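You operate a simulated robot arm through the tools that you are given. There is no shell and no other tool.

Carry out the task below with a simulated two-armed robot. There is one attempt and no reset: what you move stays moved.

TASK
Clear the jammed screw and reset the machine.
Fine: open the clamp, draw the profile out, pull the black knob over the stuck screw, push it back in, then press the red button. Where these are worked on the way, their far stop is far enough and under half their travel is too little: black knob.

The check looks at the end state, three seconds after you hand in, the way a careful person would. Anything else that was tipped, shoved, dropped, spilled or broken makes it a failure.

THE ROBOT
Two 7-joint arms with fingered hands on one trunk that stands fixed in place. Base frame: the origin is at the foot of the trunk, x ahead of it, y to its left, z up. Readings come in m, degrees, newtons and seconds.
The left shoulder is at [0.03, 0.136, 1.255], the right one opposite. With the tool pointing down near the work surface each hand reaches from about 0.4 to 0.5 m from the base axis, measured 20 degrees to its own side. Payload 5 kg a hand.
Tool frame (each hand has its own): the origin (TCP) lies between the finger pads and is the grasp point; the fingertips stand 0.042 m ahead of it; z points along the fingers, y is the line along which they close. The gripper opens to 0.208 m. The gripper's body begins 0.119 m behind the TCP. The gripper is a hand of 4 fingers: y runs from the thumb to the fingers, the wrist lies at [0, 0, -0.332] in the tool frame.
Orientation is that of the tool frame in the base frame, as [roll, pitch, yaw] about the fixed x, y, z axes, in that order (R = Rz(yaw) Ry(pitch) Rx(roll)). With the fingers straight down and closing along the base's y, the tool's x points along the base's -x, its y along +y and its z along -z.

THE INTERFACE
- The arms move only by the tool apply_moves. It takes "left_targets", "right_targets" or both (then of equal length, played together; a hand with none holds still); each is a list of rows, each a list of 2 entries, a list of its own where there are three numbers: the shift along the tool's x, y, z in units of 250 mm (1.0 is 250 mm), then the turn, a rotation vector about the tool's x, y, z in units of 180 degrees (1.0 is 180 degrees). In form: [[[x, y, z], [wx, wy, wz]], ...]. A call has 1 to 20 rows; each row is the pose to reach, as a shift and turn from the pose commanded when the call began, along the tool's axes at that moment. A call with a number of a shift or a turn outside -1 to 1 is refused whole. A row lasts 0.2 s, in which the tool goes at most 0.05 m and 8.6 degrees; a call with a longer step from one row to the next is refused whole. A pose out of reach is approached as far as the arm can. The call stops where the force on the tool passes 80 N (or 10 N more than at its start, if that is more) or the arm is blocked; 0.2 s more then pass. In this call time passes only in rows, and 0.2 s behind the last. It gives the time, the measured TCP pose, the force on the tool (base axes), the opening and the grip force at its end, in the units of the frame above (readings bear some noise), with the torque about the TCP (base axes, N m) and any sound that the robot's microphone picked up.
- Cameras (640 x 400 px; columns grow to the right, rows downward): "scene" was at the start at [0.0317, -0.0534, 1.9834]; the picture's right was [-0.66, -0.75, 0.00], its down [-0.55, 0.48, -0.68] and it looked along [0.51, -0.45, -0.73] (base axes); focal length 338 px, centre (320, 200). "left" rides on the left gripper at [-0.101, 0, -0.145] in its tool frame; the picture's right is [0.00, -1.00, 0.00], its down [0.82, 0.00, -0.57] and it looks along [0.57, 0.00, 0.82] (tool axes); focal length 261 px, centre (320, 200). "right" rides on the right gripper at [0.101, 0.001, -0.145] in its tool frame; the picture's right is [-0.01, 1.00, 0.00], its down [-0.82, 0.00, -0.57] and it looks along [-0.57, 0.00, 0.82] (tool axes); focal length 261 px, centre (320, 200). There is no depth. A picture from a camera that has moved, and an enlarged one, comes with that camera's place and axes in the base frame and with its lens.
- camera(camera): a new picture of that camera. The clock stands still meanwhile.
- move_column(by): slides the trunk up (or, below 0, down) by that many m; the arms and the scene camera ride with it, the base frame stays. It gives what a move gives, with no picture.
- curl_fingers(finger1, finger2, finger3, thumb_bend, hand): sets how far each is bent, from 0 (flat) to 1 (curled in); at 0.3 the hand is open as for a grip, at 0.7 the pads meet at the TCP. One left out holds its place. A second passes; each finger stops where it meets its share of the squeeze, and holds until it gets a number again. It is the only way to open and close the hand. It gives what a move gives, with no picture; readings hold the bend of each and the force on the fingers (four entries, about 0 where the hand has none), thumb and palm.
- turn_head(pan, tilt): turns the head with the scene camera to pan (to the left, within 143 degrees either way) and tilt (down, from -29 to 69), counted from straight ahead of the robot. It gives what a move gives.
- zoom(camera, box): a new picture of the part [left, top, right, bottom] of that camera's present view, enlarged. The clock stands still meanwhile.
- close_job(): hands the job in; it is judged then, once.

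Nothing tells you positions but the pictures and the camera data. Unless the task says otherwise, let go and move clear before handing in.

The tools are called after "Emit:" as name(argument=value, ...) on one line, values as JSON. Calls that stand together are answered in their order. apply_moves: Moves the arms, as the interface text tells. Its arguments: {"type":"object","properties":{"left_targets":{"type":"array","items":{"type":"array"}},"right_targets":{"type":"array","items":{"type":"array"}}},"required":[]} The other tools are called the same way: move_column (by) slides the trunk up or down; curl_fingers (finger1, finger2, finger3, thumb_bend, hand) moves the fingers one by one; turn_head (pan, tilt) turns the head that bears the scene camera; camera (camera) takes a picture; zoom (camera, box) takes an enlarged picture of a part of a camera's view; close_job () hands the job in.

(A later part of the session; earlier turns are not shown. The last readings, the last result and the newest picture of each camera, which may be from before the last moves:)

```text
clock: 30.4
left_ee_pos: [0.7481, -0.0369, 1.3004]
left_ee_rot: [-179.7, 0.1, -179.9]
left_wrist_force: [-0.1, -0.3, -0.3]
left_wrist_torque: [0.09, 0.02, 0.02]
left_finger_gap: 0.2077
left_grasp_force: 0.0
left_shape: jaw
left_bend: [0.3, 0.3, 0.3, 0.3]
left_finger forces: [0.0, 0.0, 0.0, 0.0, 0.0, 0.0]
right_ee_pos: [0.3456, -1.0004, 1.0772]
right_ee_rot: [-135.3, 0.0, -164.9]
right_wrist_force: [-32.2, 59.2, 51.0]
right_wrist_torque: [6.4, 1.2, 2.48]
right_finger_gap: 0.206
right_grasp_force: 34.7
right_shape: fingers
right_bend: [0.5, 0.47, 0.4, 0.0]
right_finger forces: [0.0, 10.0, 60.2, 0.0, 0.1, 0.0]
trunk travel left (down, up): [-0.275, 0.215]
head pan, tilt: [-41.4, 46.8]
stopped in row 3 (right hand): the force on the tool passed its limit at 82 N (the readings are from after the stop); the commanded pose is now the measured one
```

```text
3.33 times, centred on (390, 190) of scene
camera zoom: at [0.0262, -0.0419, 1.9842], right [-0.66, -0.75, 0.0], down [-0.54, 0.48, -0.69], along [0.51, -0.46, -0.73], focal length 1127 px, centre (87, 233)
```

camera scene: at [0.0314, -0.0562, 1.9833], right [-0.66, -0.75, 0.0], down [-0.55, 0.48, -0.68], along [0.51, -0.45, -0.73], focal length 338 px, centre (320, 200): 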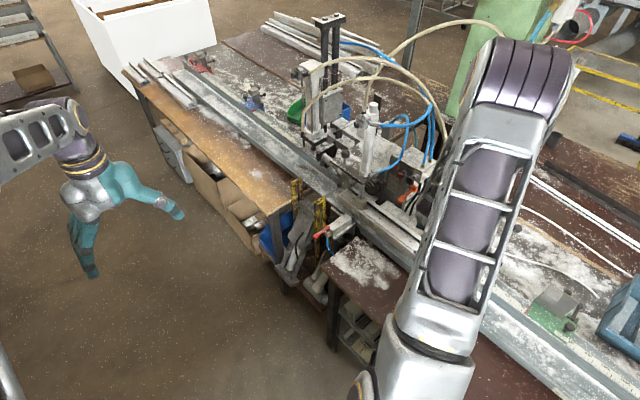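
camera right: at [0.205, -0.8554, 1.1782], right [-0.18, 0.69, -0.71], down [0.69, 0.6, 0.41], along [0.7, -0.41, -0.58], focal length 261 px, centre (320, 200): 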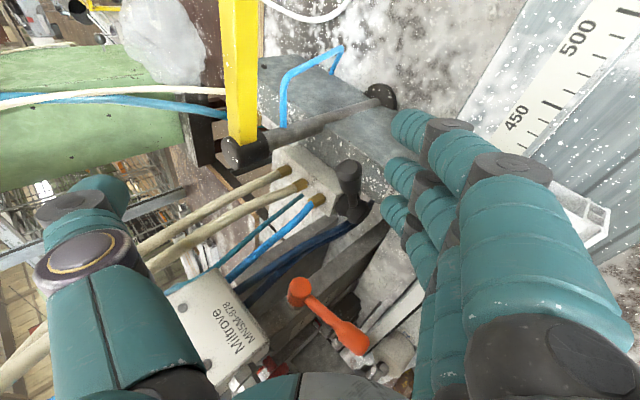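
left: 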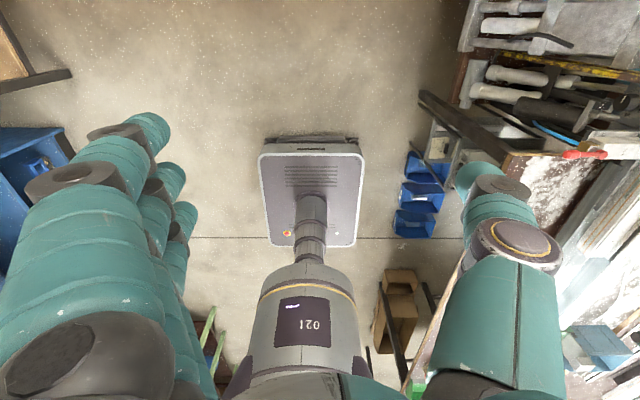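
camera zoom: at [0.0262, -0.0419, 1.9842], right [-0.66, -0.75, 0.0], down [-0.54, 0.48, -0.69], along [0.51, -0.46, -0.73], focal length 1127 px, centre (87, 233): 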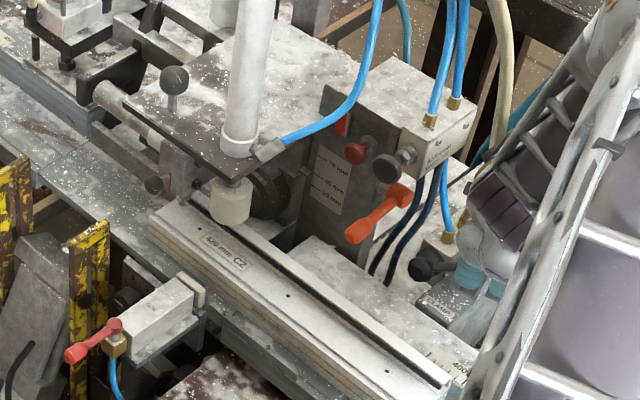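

The clamp is open: the vertical foot has lifted and the side foot has retracted, and the lever has reached its far stop. I back the hand off (+y, then up) without dragging the lever.

Emit:
apply_moves(right_targets=[[[-0.026, 0.068, -0.068], [0, 0, 0]], [[-0.052, 0.137, -0.137], [0, 0, 0]], [[-0.055, 0.033, -0.259], [0, 0, 0]], [[-0.059, -0.071, -0.381], [0, 0, 0]], [[-0.062, -0.175, -0.503], [0, 0, 0]]])

Emit:
camera(camera="right")

Emit:
zoom(camera="right", box=[270, 90, 430, 190])

Emit:
zoom(camera="scene", box=[300, 130, 480, 250])

```text
clock: 31.6
left_ee_pos: [0.7504, -0.039, 1.2978]
left_ee_rot: [-179.9, 0.0, -179.9]
left_wrist_force: [-0.3, 2.1, 0.9]
left_wrist_torque: [-0.23, -0.08, 0.01]
left_finger_gap: 0.2076
left_grasp_force: 0.1
left_shape: jaw
left_bend: [0.3, 0.3, 0.3, 0.3]
left_finger forces: [0.0, 0.0, 0.0, 0.0, 0.0, 0.0]
right_ee_pos: [0.3487, -0.9465, 1.1941]
right_ee_rot: [-135.2, 0.0, -165.0]
right_wrist_force: [-1.1, 2.0, 0.6]
right_wrist_torque: [-0.18, -0.07, 0.04]
right_finger_gap: 0.2058
right_grasp_force: 0.0
right_shape: fingers
right_bend: [0.5, 0.5, 0.49, 0.0]
right_finger forces: [0.0, 0.1, 0.1, 0.0, 0.0, 0.0]
trunk travel left (down, up): [-0.275, 0.215]
head pan, tilt: [-41.4, 46.8]
```

```text
taken
camera right: at [0.224, -0.8722, 1.2964], right [-0.18, 0.69, -0.7], down [0.69, 0.6, 0.41], along [0.7, -0.41, -0.58], focal length 261 px, centre (320, 200)
```

right: 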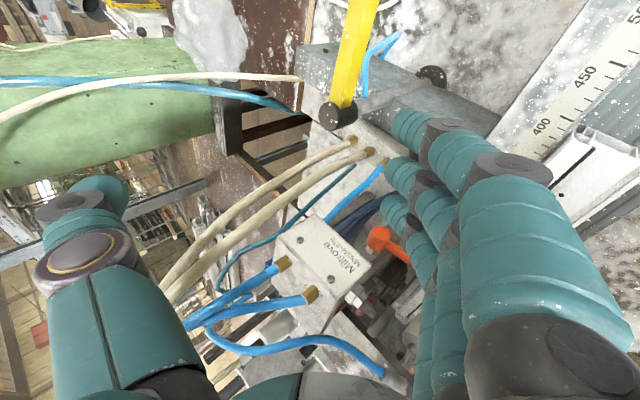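

```text
4.00 times, centred on (350, 140) of right
camera zoom: at [0.224, -0.8722, 1.2964], right [-0.18, 0.69, -0.7], down [0.69, 0.6, 0.41], along [0.7, -0.41, -0.58], focal length 1043 px, centre (200, 440)
```

zoom: 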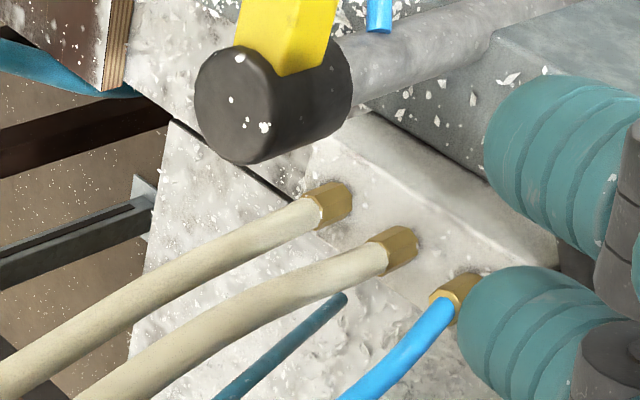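

```text
3.33 times, centred on (390, 190) of scene
camera zoom: at [0.0299, -0.0498, 1.9836], right [-0.66, -0.75, 0.0], down [-0.55, 0.48, -0.69], along [0.51, -0.45, -0.73], focal length 1127 px, centre (87, 233)
```

zoom: 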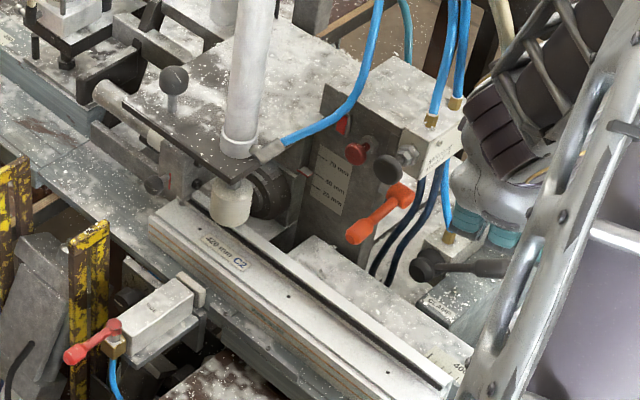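

The lever stays open and the foot stays up; the profile ("409 mm C2") is free. I estimate it spans x 0.32–0.73, y −0.773 to −0.843, top z ≈ 0.955. I move over its left part with the hand nearly pointing down, closing direction along y, to look and prepare a grip.

Emit:
apply_moves(right_targets=[[[-0.05, 0.07, -0.12], [-0.028, 0.009, 0.014]], [[-0.11, 0.13, -0.17], [-0.056, 0.018, 0.029]], [[-0.17, 0.2, -0.22], [-0.083, 0.028, 0.043]], [[-0.25, 0.28, -0.24], [-0.111, 0.037, 0.057]], [[-0.35, 0.38, -0.26], [-0.139, 0.046, 0.0717]]])

Emit:
curl_fingers(hand="right", finger1=0.3, finger2=0.3, finger3=0.3, thumb_bend=0.3)

Emit:
camera(camera="right")

Emit:
camera(camera="scene")

```text
clock: 32.8
left_ee_pos: [0.7511, -0.0449, 1.2953]
left_ee_rot: [-180.0, -0.1, -180.0]
left_wrist_force: [0.9, -0.7, -1.1]
left_wrist_torque: [0.08, 0.08, -0.03]
left_finger_gap: 0.2077
left_grasp_force: 0.1
left_shape: jaw
left_bend: [0.3, 0.3, 0.3, 0.3]
left_finger forces: [0.0, 0.1, 0.0, 0.1, 0.1, 0.1]
right_ee_pos: [0.4038, -0.818, 1.17]
right_ee_rot: [-160.7, -0.2, 179.7]
right_wrist_force: [0.2, -1.2, -0.3]
right_wrist_torque: [0.1, -0.01, 0.03]
right_finger_gap: 0.2061
right_grasp_force: 0.1
right_shape: fingers
right_bend: [0.5, 0.5, 0.49, 0.0]
right_finger forces: [0.0, 0.2, 0.0, 0.0, 0.1, 0.1]
trunk travel left (down, up): [-0.275, 0.215]
head pan, tilt: [-41.4, 46.8]
```

```text
clock: 33.8
left_ee_pos: [0.752, -0.0439, 1.2977]
left_ee_rot: [-180.0, 0.0, -180.0]
left_wrist_force: [0.7, -0.4, 0.5]
left_wrist_torque: [0.01, 0.01, 0.0]
left_finger_gap: 0.2081
left_grasp_force: 0.0
left_shape: jaw
left_bend: [0.3, 0.3, 0.3, 0.3]
left_finger forces: [0.1, 0.1, 0.0, 0.0, 0.0, 0.1]
right_ee_pos: [0.4046, -0.8166, 1.1711]
right_ee_rot: [-160.4, -0.2, 179.8]
right_wrist_force: [-0.1, 0.4, -0.4]
right_wrist_torque: [0.0, -0.01, 0.0]
right_finger_gap: 0.2241
right_grasp_force: 0.0
right_shape: fingers
right_bend: [0.3, 0.3, 0.3, 0.3]
right_finger forces: [0.0, 0.0, 0.0, 0.1, 0.1, 0.1]
trunk travel left (down, up): [-0.275, 0.215]
head pan, tilt: [-41.4, 46.8]
```

```text
taken
camera right: at [0.304, -0.7663, 1.3068], right [0.01, 0.94, -0.33], down [0.82, 0.18, 0.54], along [0.57, -0.28, -0.77], focal length 261 px, centre (320, 200)
```

right: 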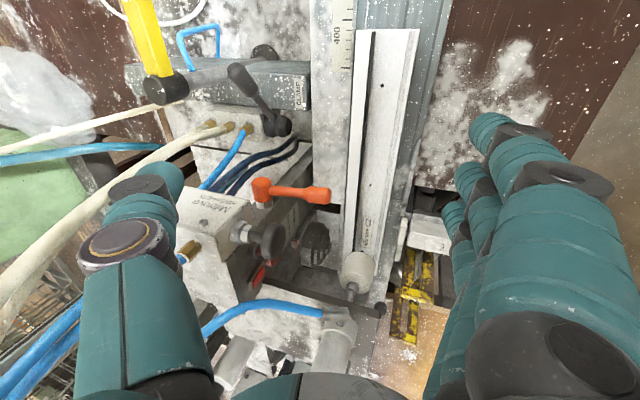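

```text
taken
camera scene: at [0.0319, -0.0538, 1.9834], right [-0.66, -0.75, 0.0], down [-0.55, 0.48, -0.68], along [0.51, -0.45, -0.73], focal length 338 px, centre (320, 200)
```

scene: 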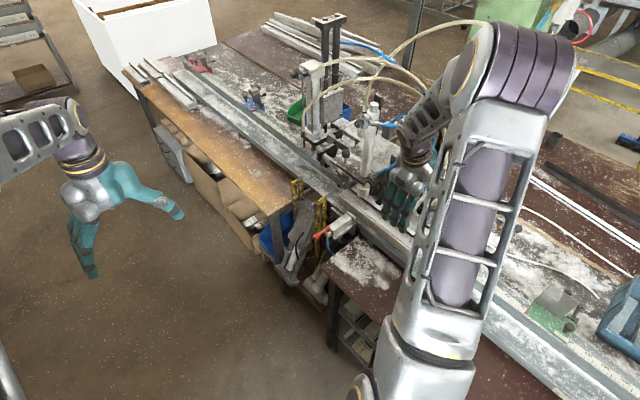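

I zoom on the profile's left end and cross-section.

Emit:
zoom(camera="right", box=[300, 10, 460, 110])

Emit:
zoom(camera="right", box=[300, 150, 460, 320])

Emit:
zoom(camera="right", box=[180, 40, 340, 140])

```text
4.00 times, centred on (380, 60) of right
camera zoom: at [0.304, -0.7663, 1.3068], right [0.01, 0.94, -0.33], down [0.82, 0.18, 0.54], along [0.57, -0.28, -0.77], focal length 1043 px, centre (80, 760)
```

zoom: 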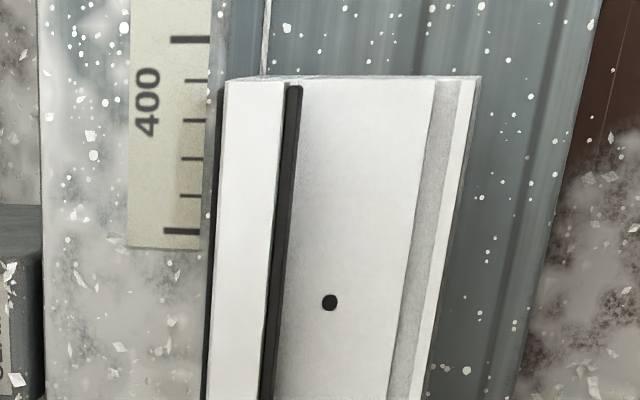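

```text
2.35 times, centred on (380, 235) of right
camera zoom: at [0.304, -0.7663, 1.3068], right [0.01, 0.94, -0.33], down [0.82, 0.18, 0.54], along [0.57, -0.28, -0.77], focal length 613 px, centre (179, 118)
```

zoom: 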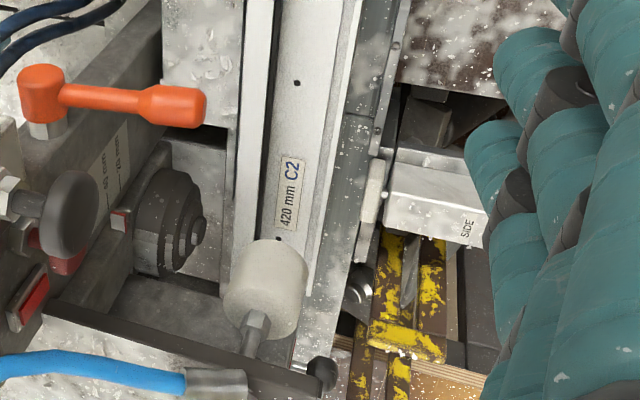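

```text
4.00 times, centred on (260, 90) of right
camera zoom: at [0.304, -0.7663, 1.3068], right [0.01, 0.94, -0.33], down [0.82, 0.18, 0.54], along [0.57, -0.28, -0.77], focal length 1043 px, centre (560, 640)
```

zoom: 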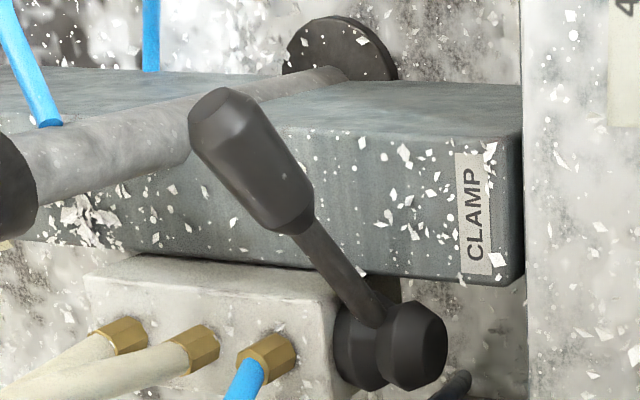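

The profile top (z ≈ 0.955) is accessible here. I'll close the fingers and try to draw the profile along −x by pressing lightly on its top and dragging; first I descend to just above it.

Emit:
curl_fingers(hand="right", finger1=0.7, finger2=0.7, finger3=0.7, thumb_bend=0.7)

Emit:
apply_moves(right_targets=[[[0.005, 0.058, 0.128], [0, 0, 0]], [[0.01, 0.117, 0.256], [0, 0, 0]], [[0.015, 0.175, 0.384], [0, 0, 0]], [[0.02, 0.233, 0.512], [0, 0, 0]]])

Emit:
camera(camera="right")

```text
clock: 34.8
left_ee_pos: [0.752, -0.0441, 1.2965]
left_ee_rot: [180.0, 0.0, 179.9]
left_wrist_force: [0.2, 1.0, 0.1]
left_wrist_torque: [-0.02, 0.04, 0.01]
left_finger_gap: 0.2078
left_grasp_force: 0.1
left_shape: jaw
left_bend: [0.3, 0.3, 0.3, 0.3]
left_finger forces: [0.0, 0.0, 0.0, 0.0, 0.1, 0.1]
right_ee_pos: [0.4031, -0.8172, 1.1706]
right_ee_rot: [-160.4, -0.2, 179.8]
right_wrist_force: [0.1, -0.3, -0.6]
right_wrist_torque: [-0.02, 0.0, 0.01]
right_finger_gap: 0.0323
right_grasp_force: 0.1
right_shape: fingers
right_bend: [0.7, 0.7, 0.7, 0.7]
right_finger forces: [0.0, 0.0, 0.0, 0.1, 0.1, 0.1]
trunk travel left (down, up): [-0.275, 0.215]
head pan, tilt: [-41.4, 46.8]
```

```text
clock: 35.8
left_ee_pos: [0.7511, -0.0455, 1.2955]
left_ee_rot: [179.9, -0.1, -180.0]
left_wrist_force: [0.4, -0.4, -0.4]
left_wrist_torque: [0.08, 0.08, 0.0]
left_finger_gap: 0.2078
left_grasp_force: 0.0
left_shape: jaw
left_bend: [0.3, 0.3, 0.3, 0.3]
left_finger forces: [0.0, 0.1, 0.0, 0.0, 0.0, 0.0]
right_ee_pos: [0.4, -0.8056, 1.0294]
right_ee_rot: [-160.5, -0.3, 179.8]
right_wrist_force: [0.6, 0.4, 0.6]
right_wrist_torque: [0.11, 0.06, -0.03]
right_finger_gap: 0.0319
right_grasp_force: 0.1
right_shape: fingers
right_bend: [0.7, 0.7, 0.7, 0.7]
right_finger forces: [0.0, 0.0, 0.0, 0.1, 0.0, 0.1]
trunk travel left (down, up): [-0.275, 0.215]
head pan, tilt: [-41.4, 46.8]
```

```text
taken
camera right: at [0.3002, -0.7553, 1.1652], right [0.01, 0.94, -0.33], down [0.82, 0.18, 0.54], along [0.57, -0.28, -0.77], focal length 261 px, centre (320, 200)
```

right: 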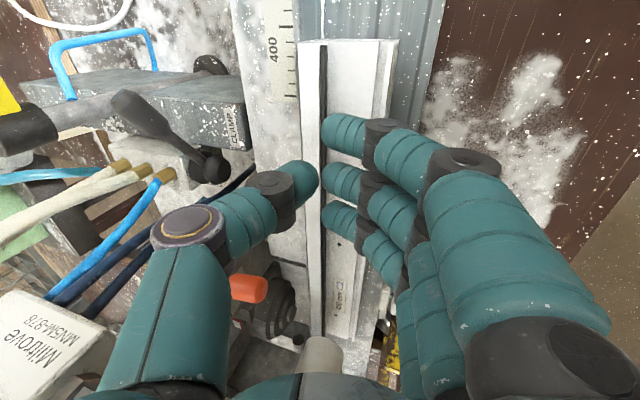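

The fingertips are right over the profile's top. I lower 30 mm slowly to make contact.

Emit:
apply_moves(right_targets=[[[0, 0.0134, 0.0377], [0, 0, 0]], [[0, 0.0268, 0.0754], [0, 0, 0]], [[0, 0.0369, 0.1036], [0, 0, 0]]])

```text
clock: 36.6
left_ee_pos: [0.7521, -0.0424, 1.2979]
left_ee_rot: [-180.0, -0.1, -180.0]
left_wrist_force: [0.0, 0.2, 0.2]
left_wrist_torque: [-0.02, 0.03, -0.02]
left_finger_gap: 0.2079
left_grasp_force: 0.1
left_shape: jaw
left_bend: [0.3, 0.3, 0.3, 0.3]
left_finger forces: [0.1, 0.0, 0.0, 0.1, 0.0, 0.1]
right_ee_pos: [0.4009, -0.8048, 1.0043]
right_ee_rot: [-160.4, -0.1, 179.8]
right_wrist_force: [-0.4, 0.0, 1.1]
right_wrist_torque: [0.01, 0.03, -0.01]
right_finger_gap: 0.0318
right_grasp_force: 0.0
right_shape: fingers
right_bend: [0.7, 0.7, 0.7, 0.7]
right_finger forces: [0.0, 0.0, 0.0, 0.1, 0.1, 0.0]
trunk travel left (down, up): [-0.275, 0.215]
head pan, tilt: [-41.4, 46.8]
```

No contact yet; I continue down in 5 mm steps.

Emit:
apply_moves(right_targets=[[[0, 0.0067, 0.0188], [0, 0, 0]], [[0, 0.0134, 0.0377], [0, 0, 0]]])

Emit:
zoom(camera="right", box=[240, 20, 480, 170])

```text
clock: 37.2
left_ee_pos: [0.7498, -0.0399, 1.2986]
left_ee_rot: [-179.9, 0.1, 179.9]
left_wrist_force: [0.5, -0.1, -0.4]
left_wrist_torque: [0.01, 0.0, 0.03]
left_finger_gap: 0.2077
left_grasp_force: 0.1
left_shape: jaw
left_bend: [0.3, 0.3, 0.3, 0.3]
left_finger forces: [0.0, 0.1, 0.1, 0.1, 0.0, 0.2]
right_ee_pos: [0.3996, -0.8047, 0.9986]
right_ee_rot: [-160.0, 0.0, 179.9]
right_wrist_force: [-1.7, 1.5, 37.4]
right_wrist_torque: [-1.16, 0.05, -0.03]
right_finger_gap: 0.032
right_grasp_force: 18.8
right_shape: fingers
right_bend: [0.7, 0.7, 0.7, 0.7]
right_finger forces: [0.1, 0.0, 0.0, 0.1, 37.8, 0.0]
trunk travel left (down, up): [-0.275, 0.215]
head pan, tilt: [-41.4, 46.8]
```

```text
2.67 times, centred on (360, 95) of right
camera zoom: at [0.2984, -0.7535, 1.1337], right [0.01, 0.94, -0.34], down [0.82, 0.19, 0.54], along [0.57, -0.28, -0.77], focal length 695 px, centre (213, 480)
```

zoom: 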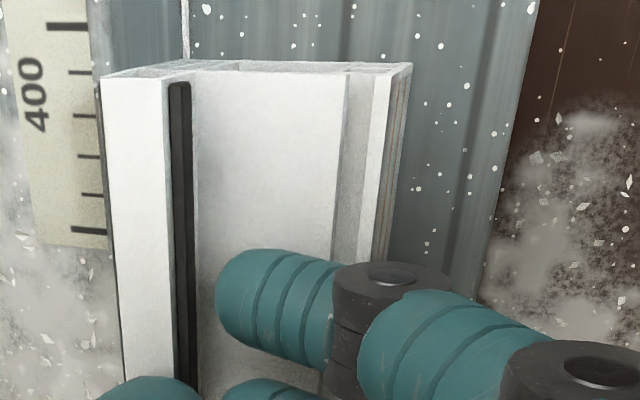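

The thumb presses the profile's back flange with ~37 N. I drag 30 mm towards −x and check whether the profile follows.

Emit:
apply_moves(right_targets=[[[0.04, 0, 0], [0, 0, 0]], [[0.08, 0, 0], [0, 0, 0]], [[0.12, 0, 0], [0, 0, 0]]])

Emit:
zoom(camera="right", box=[240, 20, 480, 170])

```text
clock: 38.0
left_ee_pos: [0.7518, -0.0405, 1.2977]
left_ee_rot: [-179.8, -0.1, -180.0]
left_wrist_force: [-0.7, -0.2, -0.1]
left_wrist_torque: [-0.03, -0.01, 0.02]
left_finger_gap: 0.2076
left_grasp_force: 0.0
left_shape: jaw
left_bend: [0.3, 0.3, 0.3, 0.3]
left_finger forces: [0.0, 0.1, 0.1, 0.0, 0.0, 0.1]
right_ee_pos: [0.3712, -0.8039, 0.9981]
right_ee_rot: [-160.3, 0.1, 179.9]
right_wrist_force: [15.9, 1.4, 50.7]
right_wrist_torque: [-1.78, -0.48, 0.54]
right_finger_gap: 0.0337
right_grasp_force: 25.2
right_shape: fingers
right_bend: [0.7, 0.7, 0.7, 0.7]
right_finger forces: [0.1, 0.0, 0.1, 0.0, 51.5, 0.0]
trunk travel left (down, up): [-0.275, 0.215]
head pan, tilt: [-41.4, 46.8]
```

```text
2.67 times, centred on (360, 95) of right
camera zoom: at [0.2706, -0.7518, 1.1331], right [0.01, 0.94, -0.34], down [0.82, 0.19, 0.54], along [0.57, -0.28, -0.77], focal length 695 px, centre (213, 480)
```

zoom: 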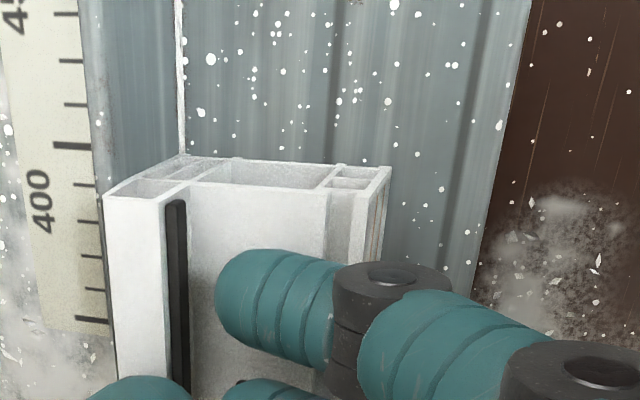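

The thumb just slid (friction ≈ 16 N at 50 N) and the profile stayed, so pressing down isn't the way; I'll pinch it across its width instead (thumb on the back flange, fingers on the front face). I lift 60 mm and open the hand part way.

Emit:
apply_moves(right_targets=[[[0, -0.027, -0.075], [0, 0, 0]], [[0, -0.054, -0.15], [0, 0, 0]], [[0, -0.08, -0.226], [0, 0, 0]]])

Emit:
curl_fingers(hand="right", finger1=0.45, finger2=0.45, finger3=0.45, thumb_bend=0.45)

Emit:
camera(camera="right")

```text
clock: 38.8
left_ee_pos: [0.7503, -0.0446, 1.2972]
left_ee_rot: [180.0, 0.0, 180.0]
left_wrist_force: [0.0, -0.6, 1.0]
left_wrist_torque: [0.04, -0.08, -0.01]
left_finger_gap: 0.2077
left_grasp_force: 0.0
left_shape: jaw
left_bend: [0.3, 0.3, 0.3, 0.3]
left_finger forces: [0.1, 0.1, 0.0, 0.0, 0.0, 0.1]
right_ee_pos: [0.3675, -0.8039, 1.0527]
right_ee_rot: [-160.6, -0.2, 179.7]
right_wrist_force: [-0.2, 0.3, -1.4]
right_wrist_torque: [0.01, -0.07, 0.02]
right_finger_gap: 0.0319
right_grasp_force: 0.1
right_shape: fingers
right_bend: [0.7, 0.7, 0.7, 0.7]
right_finger forces: [0.1, 0.0, 0.0, 0.0, 0.0, 0.0]
trunk travel left (down, up): [-0.275, 0.215]
head pan, tilt: [-41.4, 46.8]
```

```text
clock: 39.8
left_ee_pos: [0.752, -0.0431, 1.2975]
left_ee_rot: [180.0, 0.0, -180.0]
left_wrist_force: [-1.1, -0.8, -0.9]
left_wrist_torque: [-0.01, -0.03, 0.0]
left_finger_gap: 0.2077
left_grasp_force: 0.1
left_shape: jaw
left_bend: [0.3, 0.3, 0.3, 0.3]
left_finger forces: [0.0, 0.0, 0.2, 0.0, 0.1, 0.0]
right_ee_pos: [0.369, -0.8056, 1.0528]
right_ee_rot: [-160.3, -0.2, 179.8]
right_wrist_force: [0.0, 0.3, -0.2]
right_wrist_torque: [-0.02, -0.05, -0.01]
right_finger_gap: 0.1459
right_grasp_force: 0.1
right_shape: fingers
right_bend: [0.45, 0.45, 0.45, 0.45]
right_finger forces: [0.0, 0.0, 0.0, 0.0, 0.0, 0.0]
trunk travel left (down, up): [-0.275, 0.215]
head pan, tilt: [-41.4, 46.8]
```

```text
taken
camera right: at [0.2684, -0.7542, 1.1894], right [0.01, 0.94, -0.33], down [0.82, 0.18, 0.54], along [0.57, -0.28, -0.77], focal length 261 px, centre (320, 200)
```

right: 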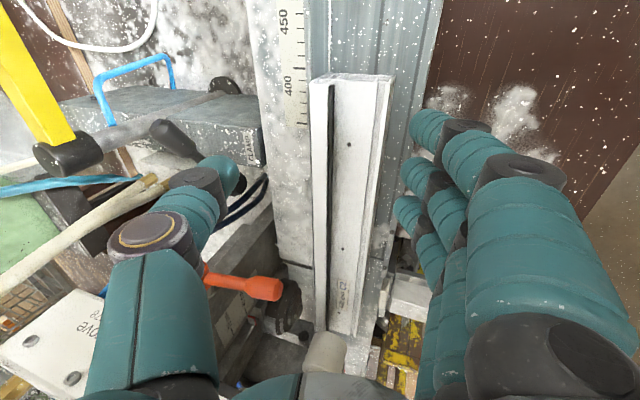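

The opening (0.146 m) straddles the profile. I lower the hand so the thumb tip stays just above the fence top and the fingers come down in front of the profile.

Emit:
apply_moves(right_targets=[[[-0.008, 0.038, 0.085], [0, 0, 0]], [[-0.016, 0.076, 0.17], [0, 0, 0]], [[-0.024, 0.114, 0.256], [0, 0, 0]]])

Emit:
camera(camera="right")

```text
clock: 40.6
left_ee_pos: [0.7528, -0.0444, 1.2965]
left_ee_rot: [-180.0, 0.0, -179.9]
left_wrist_force: [0.4, -0.7, -0.1]
left_wrist_torque: [0.04, 0.06, 0.02]
left_finger_gap: 0.208
left_grasp_force: 0.2
left_shape: jaw
left_bend: [0.3, 0.3, 0.3, 0.3]
left_finger forces: [0.0, 0.1, 0.0, 0.1, 0.0, 0.1]
right_ee_pos: [0.3749, -0.8001, 0.984]
right_ee_rot: [-160.5, -0.2, 179.7]
right_wrist_force: [0.2, -0.6, -0.1]
right_wrist_torque: [0.06, 0.04, -0.01]
right_finger_gap: 0.1458
right_grasp_force: 0.0
right_shape: fingers
right_bend: [0.45, 0.45, 0.45, 0.45]
right_finger forces: [0.1, 0.0, 0.1, 0.0, 0.0, 0.0]
trunk travel left (down, up): [-0.275, 0.215]
head pan, tilt: [-41.4, 46.8]
```

```text
taken
camera right: at [0.2749, -0.7488, 1.1194], right [0.01, 0.94, -0.33], down [0.82, 0.19, 0.54], along [0.57, -0.28, -0.77], focal length 261 px, centre (320, 200)
```

right: 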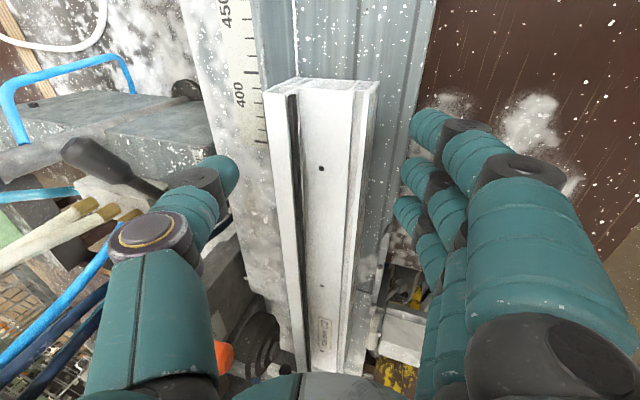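

No contact yet, profile between thumb and fingers. I close the hand on it.

Emit:
curl_fingers(hand="right", finger1=0.8, finger2=0.8, finger3=0.8, thumb_bend=0.8)

Emit:
camera(camera="right")

```text
clock: 41.6
left_ee_pos: [0.7521, -0.0442, 1.2965]
left_ee_rot: [179.9, 0.0, 179.9]
left_wrist_force: [-0.1, -0.3, -0.6]
left_wrist_torque: [0.01, -0.01, 0.02]
left_finger_gap: 0.2077
left_grasp_force: 0.1
left_shape: jaw
left_bend: [0.3, 0.3, 0.3, 0.3]
left_finger forces: [0.1, 0.1, 0.0, 0.0, 0.1, 0.1]
right_ee_pos: [0.3749, -0.8, 0.9846]
right_ee_rot: [-160.6, -0.3, 179.9]
right_wrist_force: [-0.7, 2.1, -0.2]
right_wrist_torque: [0.36, 0.0, 0.09]
right_finger_gap: 0.0895
right_grasp_force: 26.7
right_shape: fingers
right_bend: [0.57, 0.57, 0.57, 0.59]
right_finger forces: [9.0, 9.0, 9.1, 0.1, 26.5, 0.0]
trunk travel left (down, up): [-0.275, 0.215]
head pan, tilt: [-41.4, 46.8]
```

```text
taken
camera right: at [0.2742, -0.7483, 1.1199], right [0.01, 0.94, -0.33], down [0.82, 0.18, 0.54], along [0.57, -0.28, -0.77], focal length 261 px, centre (320, 200)
```

right: 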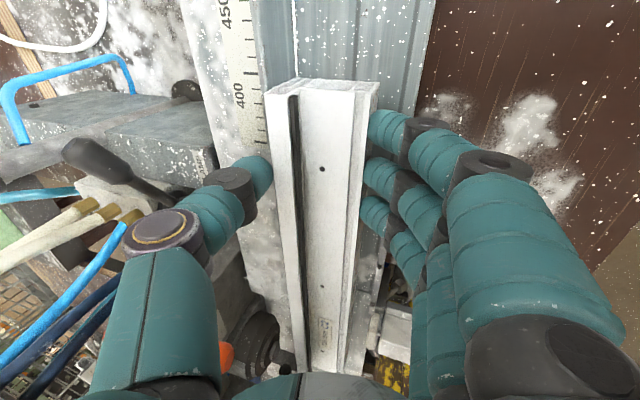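

A solid grip: 9 N on each finger and 26.5 N on the thumb. Now I pull towards −x by 60 mm.

Emit:
apply_moves(right_targets=[[[0.04, 0, 0], [0, 0, 0]], [[0.1, 0, 0], [0, 0, 0]], [[0.17, 0, 0], [0, 0, 0]], [[0.24, 0, 0], [0, 0, 0]]])

Emit:
camera(camera="right")

```text
clock: 42.6
left_ee_pos: [0.7508, -0.0441, 1.2972]
left_ee_rot: [-179.9, 0.1, -180.0]
left_wrist_force: [0.4, 0.2, 0.3]
left_wrist_torque: [-0.01, -0.02, -0.02]
left_finger_gap: 0.2077
left_grasp_force: 0.2
left_shape: jaw
left_bend: [0.3, 0.3, 0.3, 0.3]
left_finger forces: [0.0, 0.0, 0.1, 0.1, 0.0, 0.0]
right_ee_pos: [0.3144, -0.7981, 0.984]
right_ee_rot: [-160.5, -0.1, 179.7]
right_wrist_force: [-0.9, -0.7, 1.0]
right_wrist_torque: [0.31, 0.01, 0.07]
right_finger_gap: 0.0894
right_grasp_force: 26.3
right_shape: fingers
right_bend: [0.57, 0.57, 0.57, 0.59]
right_finger forces: [8.3, 8.6, 9.1, 0.1, 26.8, 0.0]
trunk travel left (down, up): [-0.275, 0.215]
head pan, tilt: [-41.4, 46.8]
```

```text
taken
camera right: at [0.2132, -0.7478, 1.1201], right [0.01, 0.94, -0.33], down [0.82, 0.18, 0.54], along [0.57, -0.28, -0.77], focal length 261 px, centre (320, 200)
```

right: 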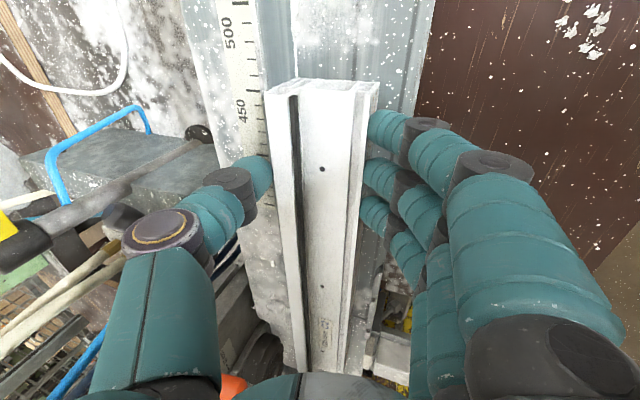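

The profile follows freely (its end now near 470 on the scale, forces ~1 N). I keep drawing it out.

Emit:
apply_moves(right_targets=[[[0.15, 0, 0], [0, 0, 0]], [[0.3, 0, 0], [0, 0, 0]], [[0.45, 0, 0], [0, 0, 0]], [[0.6, 0, 0], [0, 0, 0]]])

Emit:
camera(camera="right")

Emit:
camera(camera="scene")

```text
clock: 43.6
left_ee_pos: [0.7501, -0.0442, 1.2975]
left_ee_rot: [-180.0, 0.1, -180.0]
left_wrist_force: [-0.3, -0.5, 0.9]
left_wrist_torque: [0.05, -0.14, -0.01]
left_finger_gap: 0.2077
left_grasp_force: 0.0
left_shape: jaw
left_bend: [0.3, 0.3, 0.3, 0.3]
left_finger forces: [0.0, 0.0, 0.0, 0.1, 0.1, 0.0]
right_ee_pos: [0.1641, -0.7995, 0.9834]
right_ee_rot: [-160.5, -0.1, 179.8]
right_wrist_force: [0.1, -0.1, -0.9]
right_wrist_torque: [0.21, 0.07, -0.06]
right_finger_gap: 0.0894
right_grasp_force: 24.7
right_shape: fingers
right_bend: [0.57, 0.57, 0.57, 0.59]
right_finger forces: [8.3, 8.1, 8.2, 0.0, 25.2, 0.1]
trunk travel left (down, up): [-0.275, 0.215]
head pan, tilt: [-41.4, 46.8]
```

```text
taken
camera right: at [0.0636, -0.7479, 1.1204], right [0.01, 0.94, -0.33], down [0.82, 0.18, 0.54], along [0.57, -0.28, -0.77], focal length 261 px, centre (320, 200)
```

right: 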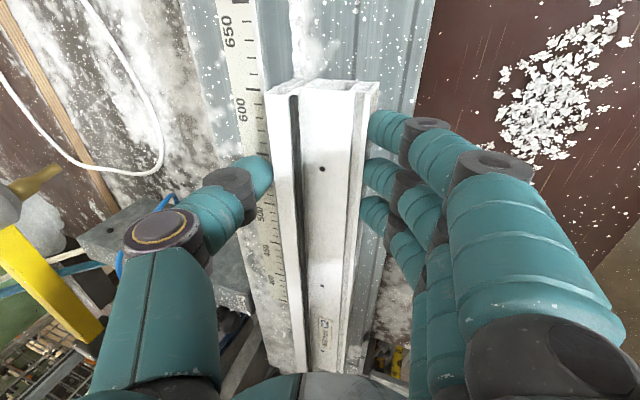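

```text
taken
camera scene: at [0.0297, -0.0546, 1.9834], right [-0.66, -0.75, 0.0], down [-0.55, 0.48, -0.68], along [0.51, -0.45, -0.73], focal length 338 px, centre (320, 200)
```

scene: 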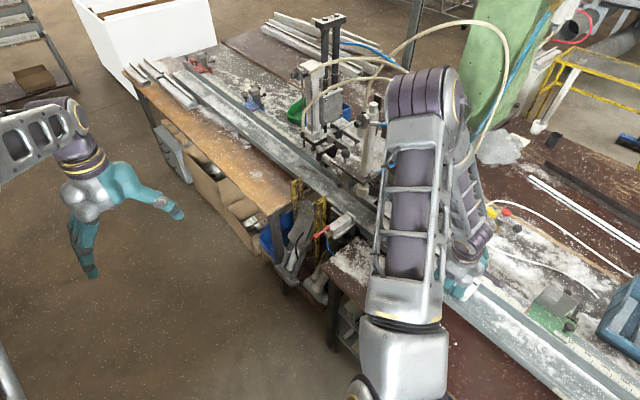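

0.21 m out and still free; I draw a bit further to reach the end of its travel, if there is one.

Emit:
apply_moves(right_targets=[[[0.1, 0, 0], [0, 0, 0]], [[0.2, 0, 0], [0, 0, 0]], [[0.3, 0, 0], [0, 0, 0]]])

Emit:
camera(camera="right")

```text
clock: 44.4
left_ee_pos: [0.7507, -0.0441, 1.2984]
left_ee_rot: [-180.0, 0.0, 180.0]
left_wrist_force: [-0.4, 0.5, 0.7]
left_wrist_torque: [0.04, -0.08, -0.01]
left_finger_gap: 0.208
left_grasp_force: 0.1
left_shape: jaw
left_bend: [0.3, 0.3, 0.3, 0.3]
left_finger forces: [0.0, 0.1, 0.1, 0.0, 0.0, 0.0]
right_ee_pos: [0.09, -0.7997, 0.9854]
right_ee_rot: [-160.5, -0.2, 179.8]
right_wrist_force: [-0.9, -0.9, -0.8]
right_wrist_torque: [0.24, -0.01, 0.14]
right_finger_gap: 0.0891
right_grasp_force: 24.3
right_shape: fingers
right_bend: [0.57, 0.57, 0.57, 0.59]
right_finger forces: [8.1, 8.1, 8.6, 0.0, 24.9, 0.0]
trunk travel left (down, up): [-0.275, 0.215]
head pan, tilt: [-41.4, 46.8]
```

```text
taken
camera right: at [-0.0112, -0.7482, 1.1208], right [0.01, 0.94, -0.33], down [0.82, 0.18, 0.54], along [0.57, -0.28, -0.77], focal length 261 px, centre (320, 200)
```

right: 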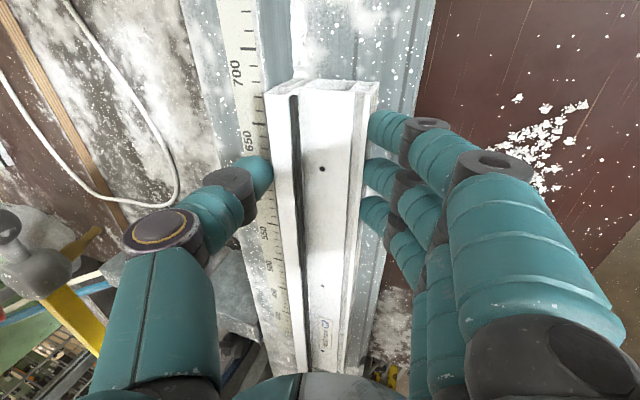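

0.285 m out with no stop felt yet. Before going further I check what lies ahead on the rail (the green-based fixture).

Emit:
zoom(camera="scene", box=[420, 220, 640, 370])

Emit:
camera(camera="scene")

```text
2.67 times, centred on (530, 295) of scene
camera zoom: at [0.0304, -0.0543, 1.9834], right [-0.66, -0.75, 0.0], down [-0.55, 0.48, -0.68], along [0.51, -0.45, -0.73], focal length 902 px, centre (-240, -53)
```

zoom: 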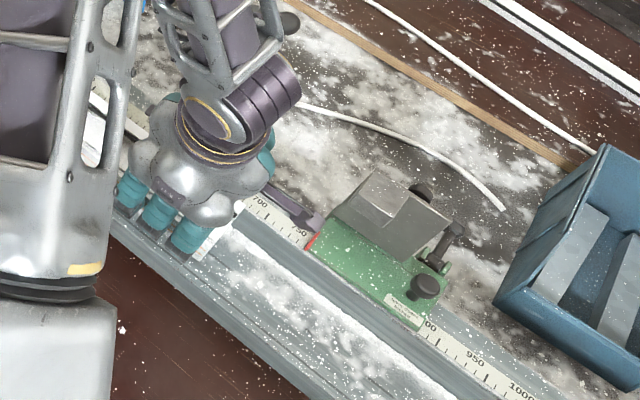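

```text
taken
camera scene: at [0.0304, -0.0543, 1.9834], right [-0.66, -0.75, 0.0], down [-0.55, 0.48, -0.68], along [0.51, -0.45, -0.73], focal length 338 px, centre (320, 200)
```

scene: 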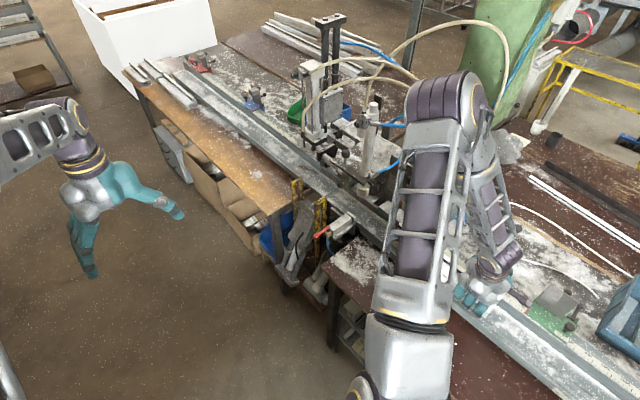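

The green length-stop fixture sits on the fence behind the profile's path, so a little more room remains. I pull another 40 mm carefully to see if there's a stop.

Emit:
apply_moves(right_targets=[[[0.04, 0, 0], [0, 0, 0]], [[0.08, 0, 0], [0, 0, 0]], [[0.12, 0, 0], [0, 0, 0]], [[0.16, 0, 0], [0, 0, 0]]])

Emit:
camera(camera="right")

Emit:
zoom(camera="scene", box=[420, 220, 640, 370])

```text
clock: 45.4
left_ee_pos: [0.7504, -0.0443, 1.2977]
left_ee_rot: [-180.0, -0.1, -180.0]
left_wrist_force: [-0.1, -0.5, 0.4]
left_wrist_torque: [-0.01, -0.03, -0.01]
left_finger_gap: 0.2077
left_grasp_force: 0.1
left_shape: jaw
left_bend: [0.3, 0.3, 0.3, 0.3]
left_finger forces: [0.0, 0.0, 0.0, 0.0, 0.0, 0.1]
right_ee_pos: [0.0507, -0.7983, 0.9838]
right_ee_rot: [-160.5, -0.2, 179.8]
right_wrist_force: [1.3, -0.4, 0.2]
right_wrist_torque: [0.2, -0.06, -0.04]
right_finger_gap: 0.0892
right_grasp_force: 24.6
right_shape: fingers
right_bend: [0.57, 0.57, 0.57, 0.59]
right_finger forces: [8.3, 8.1, 8.2, 0.1, 24.9, 0.0]
trunk travel left (down, up): [-0.275, 0.215]
head pan, tilt: [-41.4, 46.8]
```

```text
taken
camera right: at [-0.051, -0.7478, 1.1207], right [0.01, 0.94, -0.33], down [0.82, 0.19, 0.54], along [0.57, -0.28, -0.77], focal length 261 px, centre (320, 200)
```

right: 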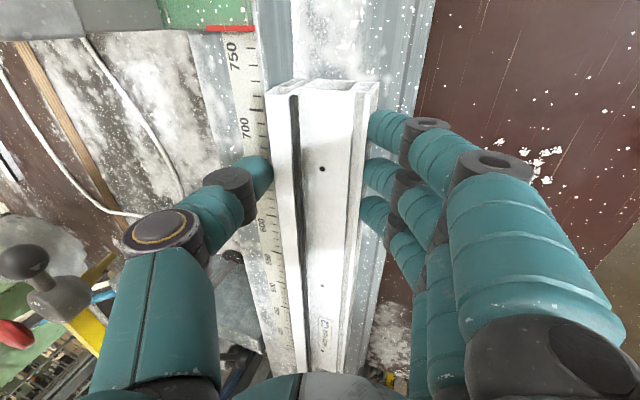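

```text
2.67 times, centred on (530, 295) of scene
camera zoom: at [0.0308, -0.0542, 1.9834], right [-0.66, -0.75, 0.0], down [-0.55, 0.48, -0.68], along [0.51, -0.45, -0.73], focal length 902 px, centre (-240, -53)
```

zoom: 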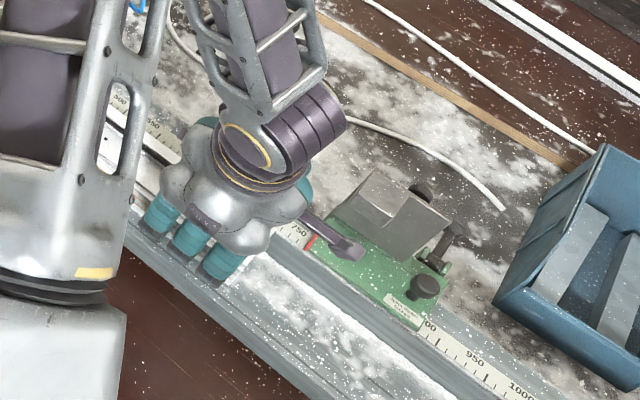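

The profile is 0.325 m out, its right end at about x = 0.41, well clear of clamp and nozzle. I release it, and lift the hand away.

Emit:
curl_fingers(hand="right", finger1=0.45, finger2=0.45, finger3=0.45, thumb_bend=0.45)

Emit:
apply_moves(right_targets=[[[0, -0.054, -0.15], [0, 0, 0]], [[0, -0.108, -0.3], [0, 0, 0]], [[0, -0.16, -0.45], [0, 0, 0]], [[0, -0.21, -0.6], [0, 0, 0]]])

Emit:
camera(camera="right")

Emit:
camera(camera="scene")

```text
clock: 46.4
left_ee_pos: [0.7508, -0.0435, 1.2982]
left_ee_rot: [-179.9, 0.0, -180.0]
left_wrist_force: [0.4, 1.2, 0.2]
left_wrist_torque: [0.03, 0.0, 0.01]
left_finger_gap: 0.2079
left_grasp_force: 0.1
left_shape: jaw
left_bend: [0.3, 0.3, 0.3, 0.3]
left_finger forces: [0.0, 0.1, 0.0, 0.0, 0.0, 0.0]
right_ee_pos: [0.0485, -0.7986, 0.985]
right_ee_rot: [-160.4, -0.2, 179.8]
right_wrist_force: [0.2, -0.4, 0.0]
right_wrist_torque: [-0.02, 0.01, -0.02]
right_finger_gap: 0.1457
right_grasp_force: 0.1
right_shape: fingers
right_bend: [0.45, 0.45, 0.45, 0.45]
right_finger forces: [0.1, 0.0, 0.0, 0.0, 0.0, 0.0]
trunk travel left (down, up): [-0.275, 0.215]
head pan, tilt: [-41.4, 46.8]
```

```text
clock: 47.4
left_ee_pos: [0.7509, -0.0423, 1.2965]
left_ee_rot: [180.0, -0.1, -180.0]
left_wrist_force: [1.1, 0.0, 0.3]
left_wrist_torque: [-0.09, 0.08, -0.03]
left_finger_gap: 0.2076
left_grasp_force: 0.0
left_shape: jaw
left_bend: [0.3, 0.3, 0.3, 0.3]
left_finger forces: [0.0, 0.0, 0.0, 0.0, 0.0, 0.1]
right_ee_pos: [0.0518, -0.7965, 1.1449]
right_ee_rot: [-160.4, 0.0, 179.8]
right_wrist_force: [-2.0, 1.2, -0.9]
right_wrist_torque: [-0.02, -0.29, 0.1]
right_finger_gap: 0.146
right_grasp_force: 0.0
right_shape: fingers
right_bend: [0.45, 0.45, 0.45, 0.45]
right_finger forces: [0.0, 0.0, 0.0, 0.0, 0.0, 0.0]
trunk travel left (down, up): [-0.275, 0.215]
head pan, tilt: [-41.4, 46.8]
```

```text
taken
camera right: at [-0.0485, -0.7449, 1.2806], right [0.01, 0.94, -0.34], down [0.82, 0.19, 0.54], along [0.57, -0.28, -0.77], focal length 261 px, centre (320, 200)
```

right: 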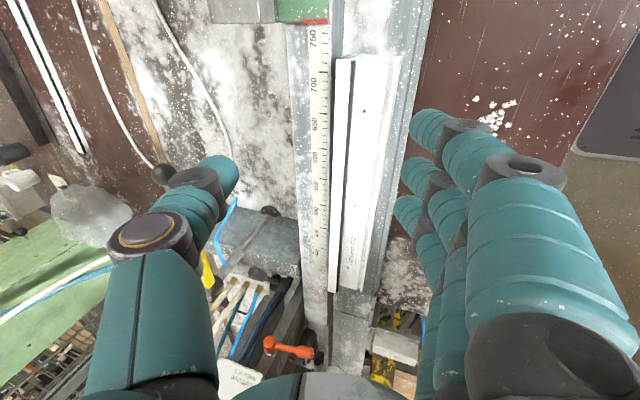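

```text
taken
camera scene: at [0.0316, -0.0514, 1.9835], right [-0.66, -0.75, 0.0], down [-0.55, 0.48, -0.69], along [0.51, -0.45, -0.73], focal length 338 px, centre (320, 200)
```

scene: 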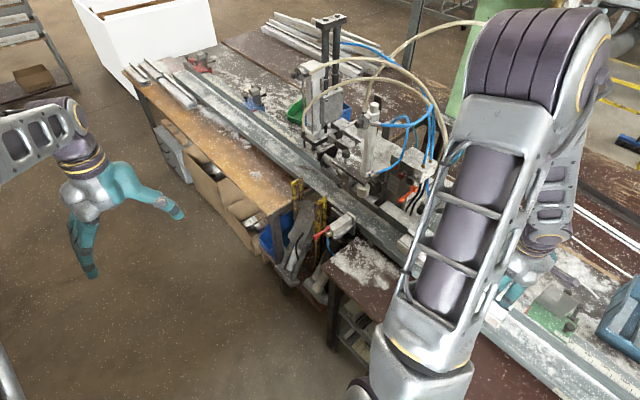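

The profile lies straight on the rail, free of the machine. Now a look at the knob over the stuck screw from the scene camera.

Emit:
zoom(camera="scene", box=[320, 150, 400, 200])

Emit:
zoom(camera="scene", box=[300, 130, 460, 250])

```text
8.00 times, centred on (360, 175) of scene
camera zoom: at [0.0316, -0.0514, 1.9835], right [-0.66, -0.75, 0.0], down [-0.55, 0.48, -0.69], along [0.51, -0.45, -0.73], focal length 2704 px, centre (0, 400)
```

zoom: 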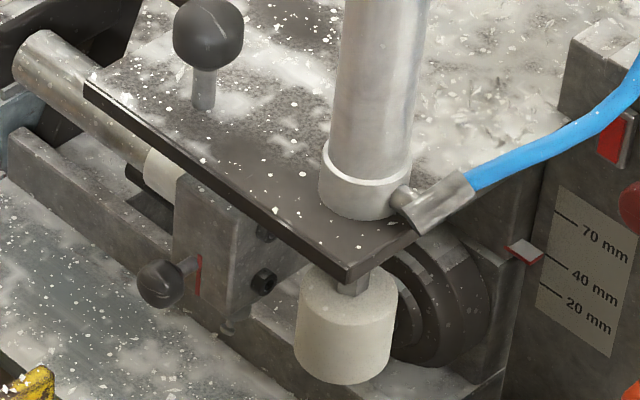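

```text
3.33 times, centred on (380, 190) of scene
camera zoom: at [0.0316, -0.0514, 1.9835], right [-0.66, -0.75, 0.0], down [-0.55, 0.48, -0.69], along [0.51, -0.45, -0.73], focal length 1127 px, centre (120, 233)
```

zoom: 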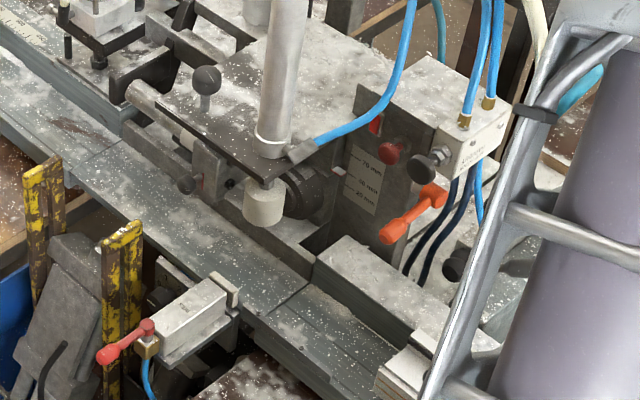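

Knob 1 sticks out of the grey block's front face with a short stem and a red mark. I'll pinch it with the thumb above and fingers below, and pull towards +y. First I bring the hand up and around in front of the machine.

Emit:
apply_moves(right_targets=[[[-0.13, 0.067, -0.109], [0, 0, 0]], [[-0.267, 0.135, -0.218], [0, 0, 0]], [[-0.4, 0.202, -0.327], [0, 0, 0]], [[-0.533, 0.27, -0.435], [0, 0, 0]], [[-0.667, 0.337, -0.544], [0, 0, 0]], [[-0.8, 0.404, -0.653], [0, 0, 0]]])

Emit:
apply_moves(right_targets=[[[-0.16, 0.1, -0.02], [0.025, 0, 0]], [[-0.32, 0.2, -0.04], [0.05, 0, 0]], [[-0.48, 0.3, -0.06], [0.075, 0, 0]], [[-0.64, 0.36, -0.06], [0.1, 0, 0]], [[-0.8, 0.4, -0.06], [0.12, 0, 0]], [[-0.96, 0.4, -0.06], [0.139, 0, 0]]])

Emit:
camera(camera="right")

Emit:
camera(camera="scene")

```text
clock: 48.8
left_ee_pos: [0.752, -0.041, 1.2954]
left_ee_rot: [180.0, 0.0, -179.9]
left_wrist_force: [0.6, 2.3, 0.3]
left_wrist_torque: [-0.27, 0.1, 0.0]
left_finger_gap: 0.2076
left_grasp_force: 0.2
left_shape: jaw
left_bend: [0.3, 0.3, 0.3, 0.3]
left_finger forces: [0.0, 0.0, 0.0, 0.1, 0.0, 0.1]
right_ee_pos: [0.2542, -0.646, 1.2654]
right_ee_rot: [-160.5, -0.2, 179.8]
right_wrist_force: [0.4, 0.6, -0.2]
right_wrist_torque: [-0.13, 0.05, -0.03]
right_finger_gap: 0.1462
right_grasp_force: 0.0
right_shape: fingers
right_bend: [0.45, 0.45, 0.45, 0.45]
right_finger forces: [0.1, 0.0, 0.1, 0.0, 0.0, 0.0]
trunk travel left (down, up): [-0.275, 0.215]
head pan, tilt: [-41.4, 46.8]
```

```text
clock: 50.2
left_ee_pos: [0.7489, -0.0518, 1.2956]
left_ee_rot: [179.9, -0.2, 179.7]
left_wrist_force: [-0.3, -3.4, -0.3]
left_wrist_torque: [0.52, -0.08, -0.02]
left_finger_gap: 0.208
left_grasp_force: 0.0
left_shape: jaw
left_bend: [0.3, 0.3, 0.3, 0.3]
left_finger forces: [0.0, 0.0, 0.1, 0.0, 0.1, 0.0]
right_ee_pos: [0.4911, -0.5527, 1.2425]
right_ee_rot: [-135.5, -0.1, -180.0]
right_wrist_force: [1.1, -0.3, 0.2]
right_wrist_torque: [0.04, 0.12, -0.15]
right_finger_gap: 0.1465
right_grasp_force: 0.1
right_shape: fingers
right_bend: [0.45, 0.45, 0.45, 0.45]
right_finger forces: [0.0, 0.0, 0.0, 0.0, 0.1, 0.1]
trunk travel left (down, up): [-0.275, 0.215]
head pan, tilt: [-41.4, 46.8]
```

```text
taken
camera right: at [0.3916, -0.4491, 1.3448], right [0.0, 0.71, -0.7], down [0.82, 0.4, 0.41], along [0.57, -0.58, -0.58], focal length 261 px, centre (320, 200)
```

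right: 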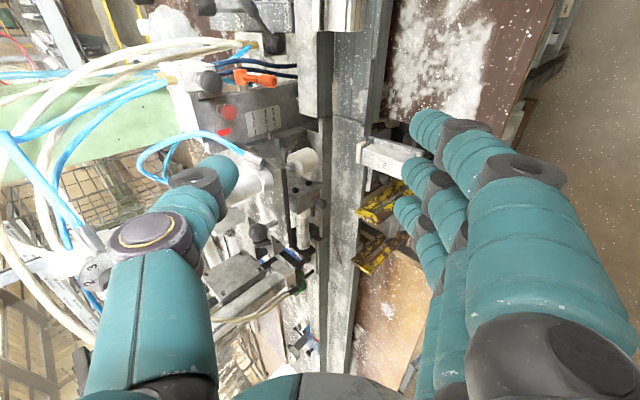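

```text
taken
camera scene: at [0.0308, -0.0591, 1.9833], right [-0.66, -0.75, 0.0], down [-0.55, 0.49, -0.68], along [0.51, -0.45, -0.73], focal length 338 px, centre (320, 200)
```

scene: 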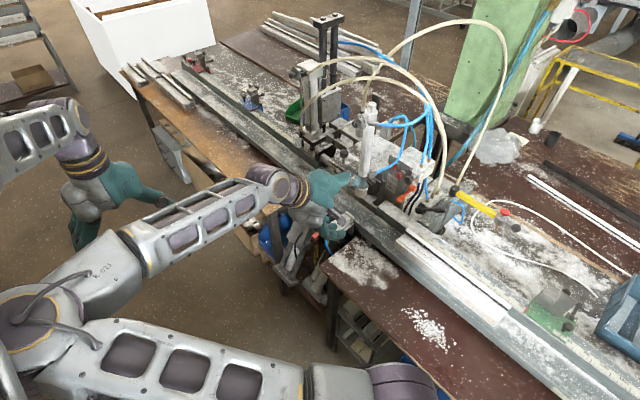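

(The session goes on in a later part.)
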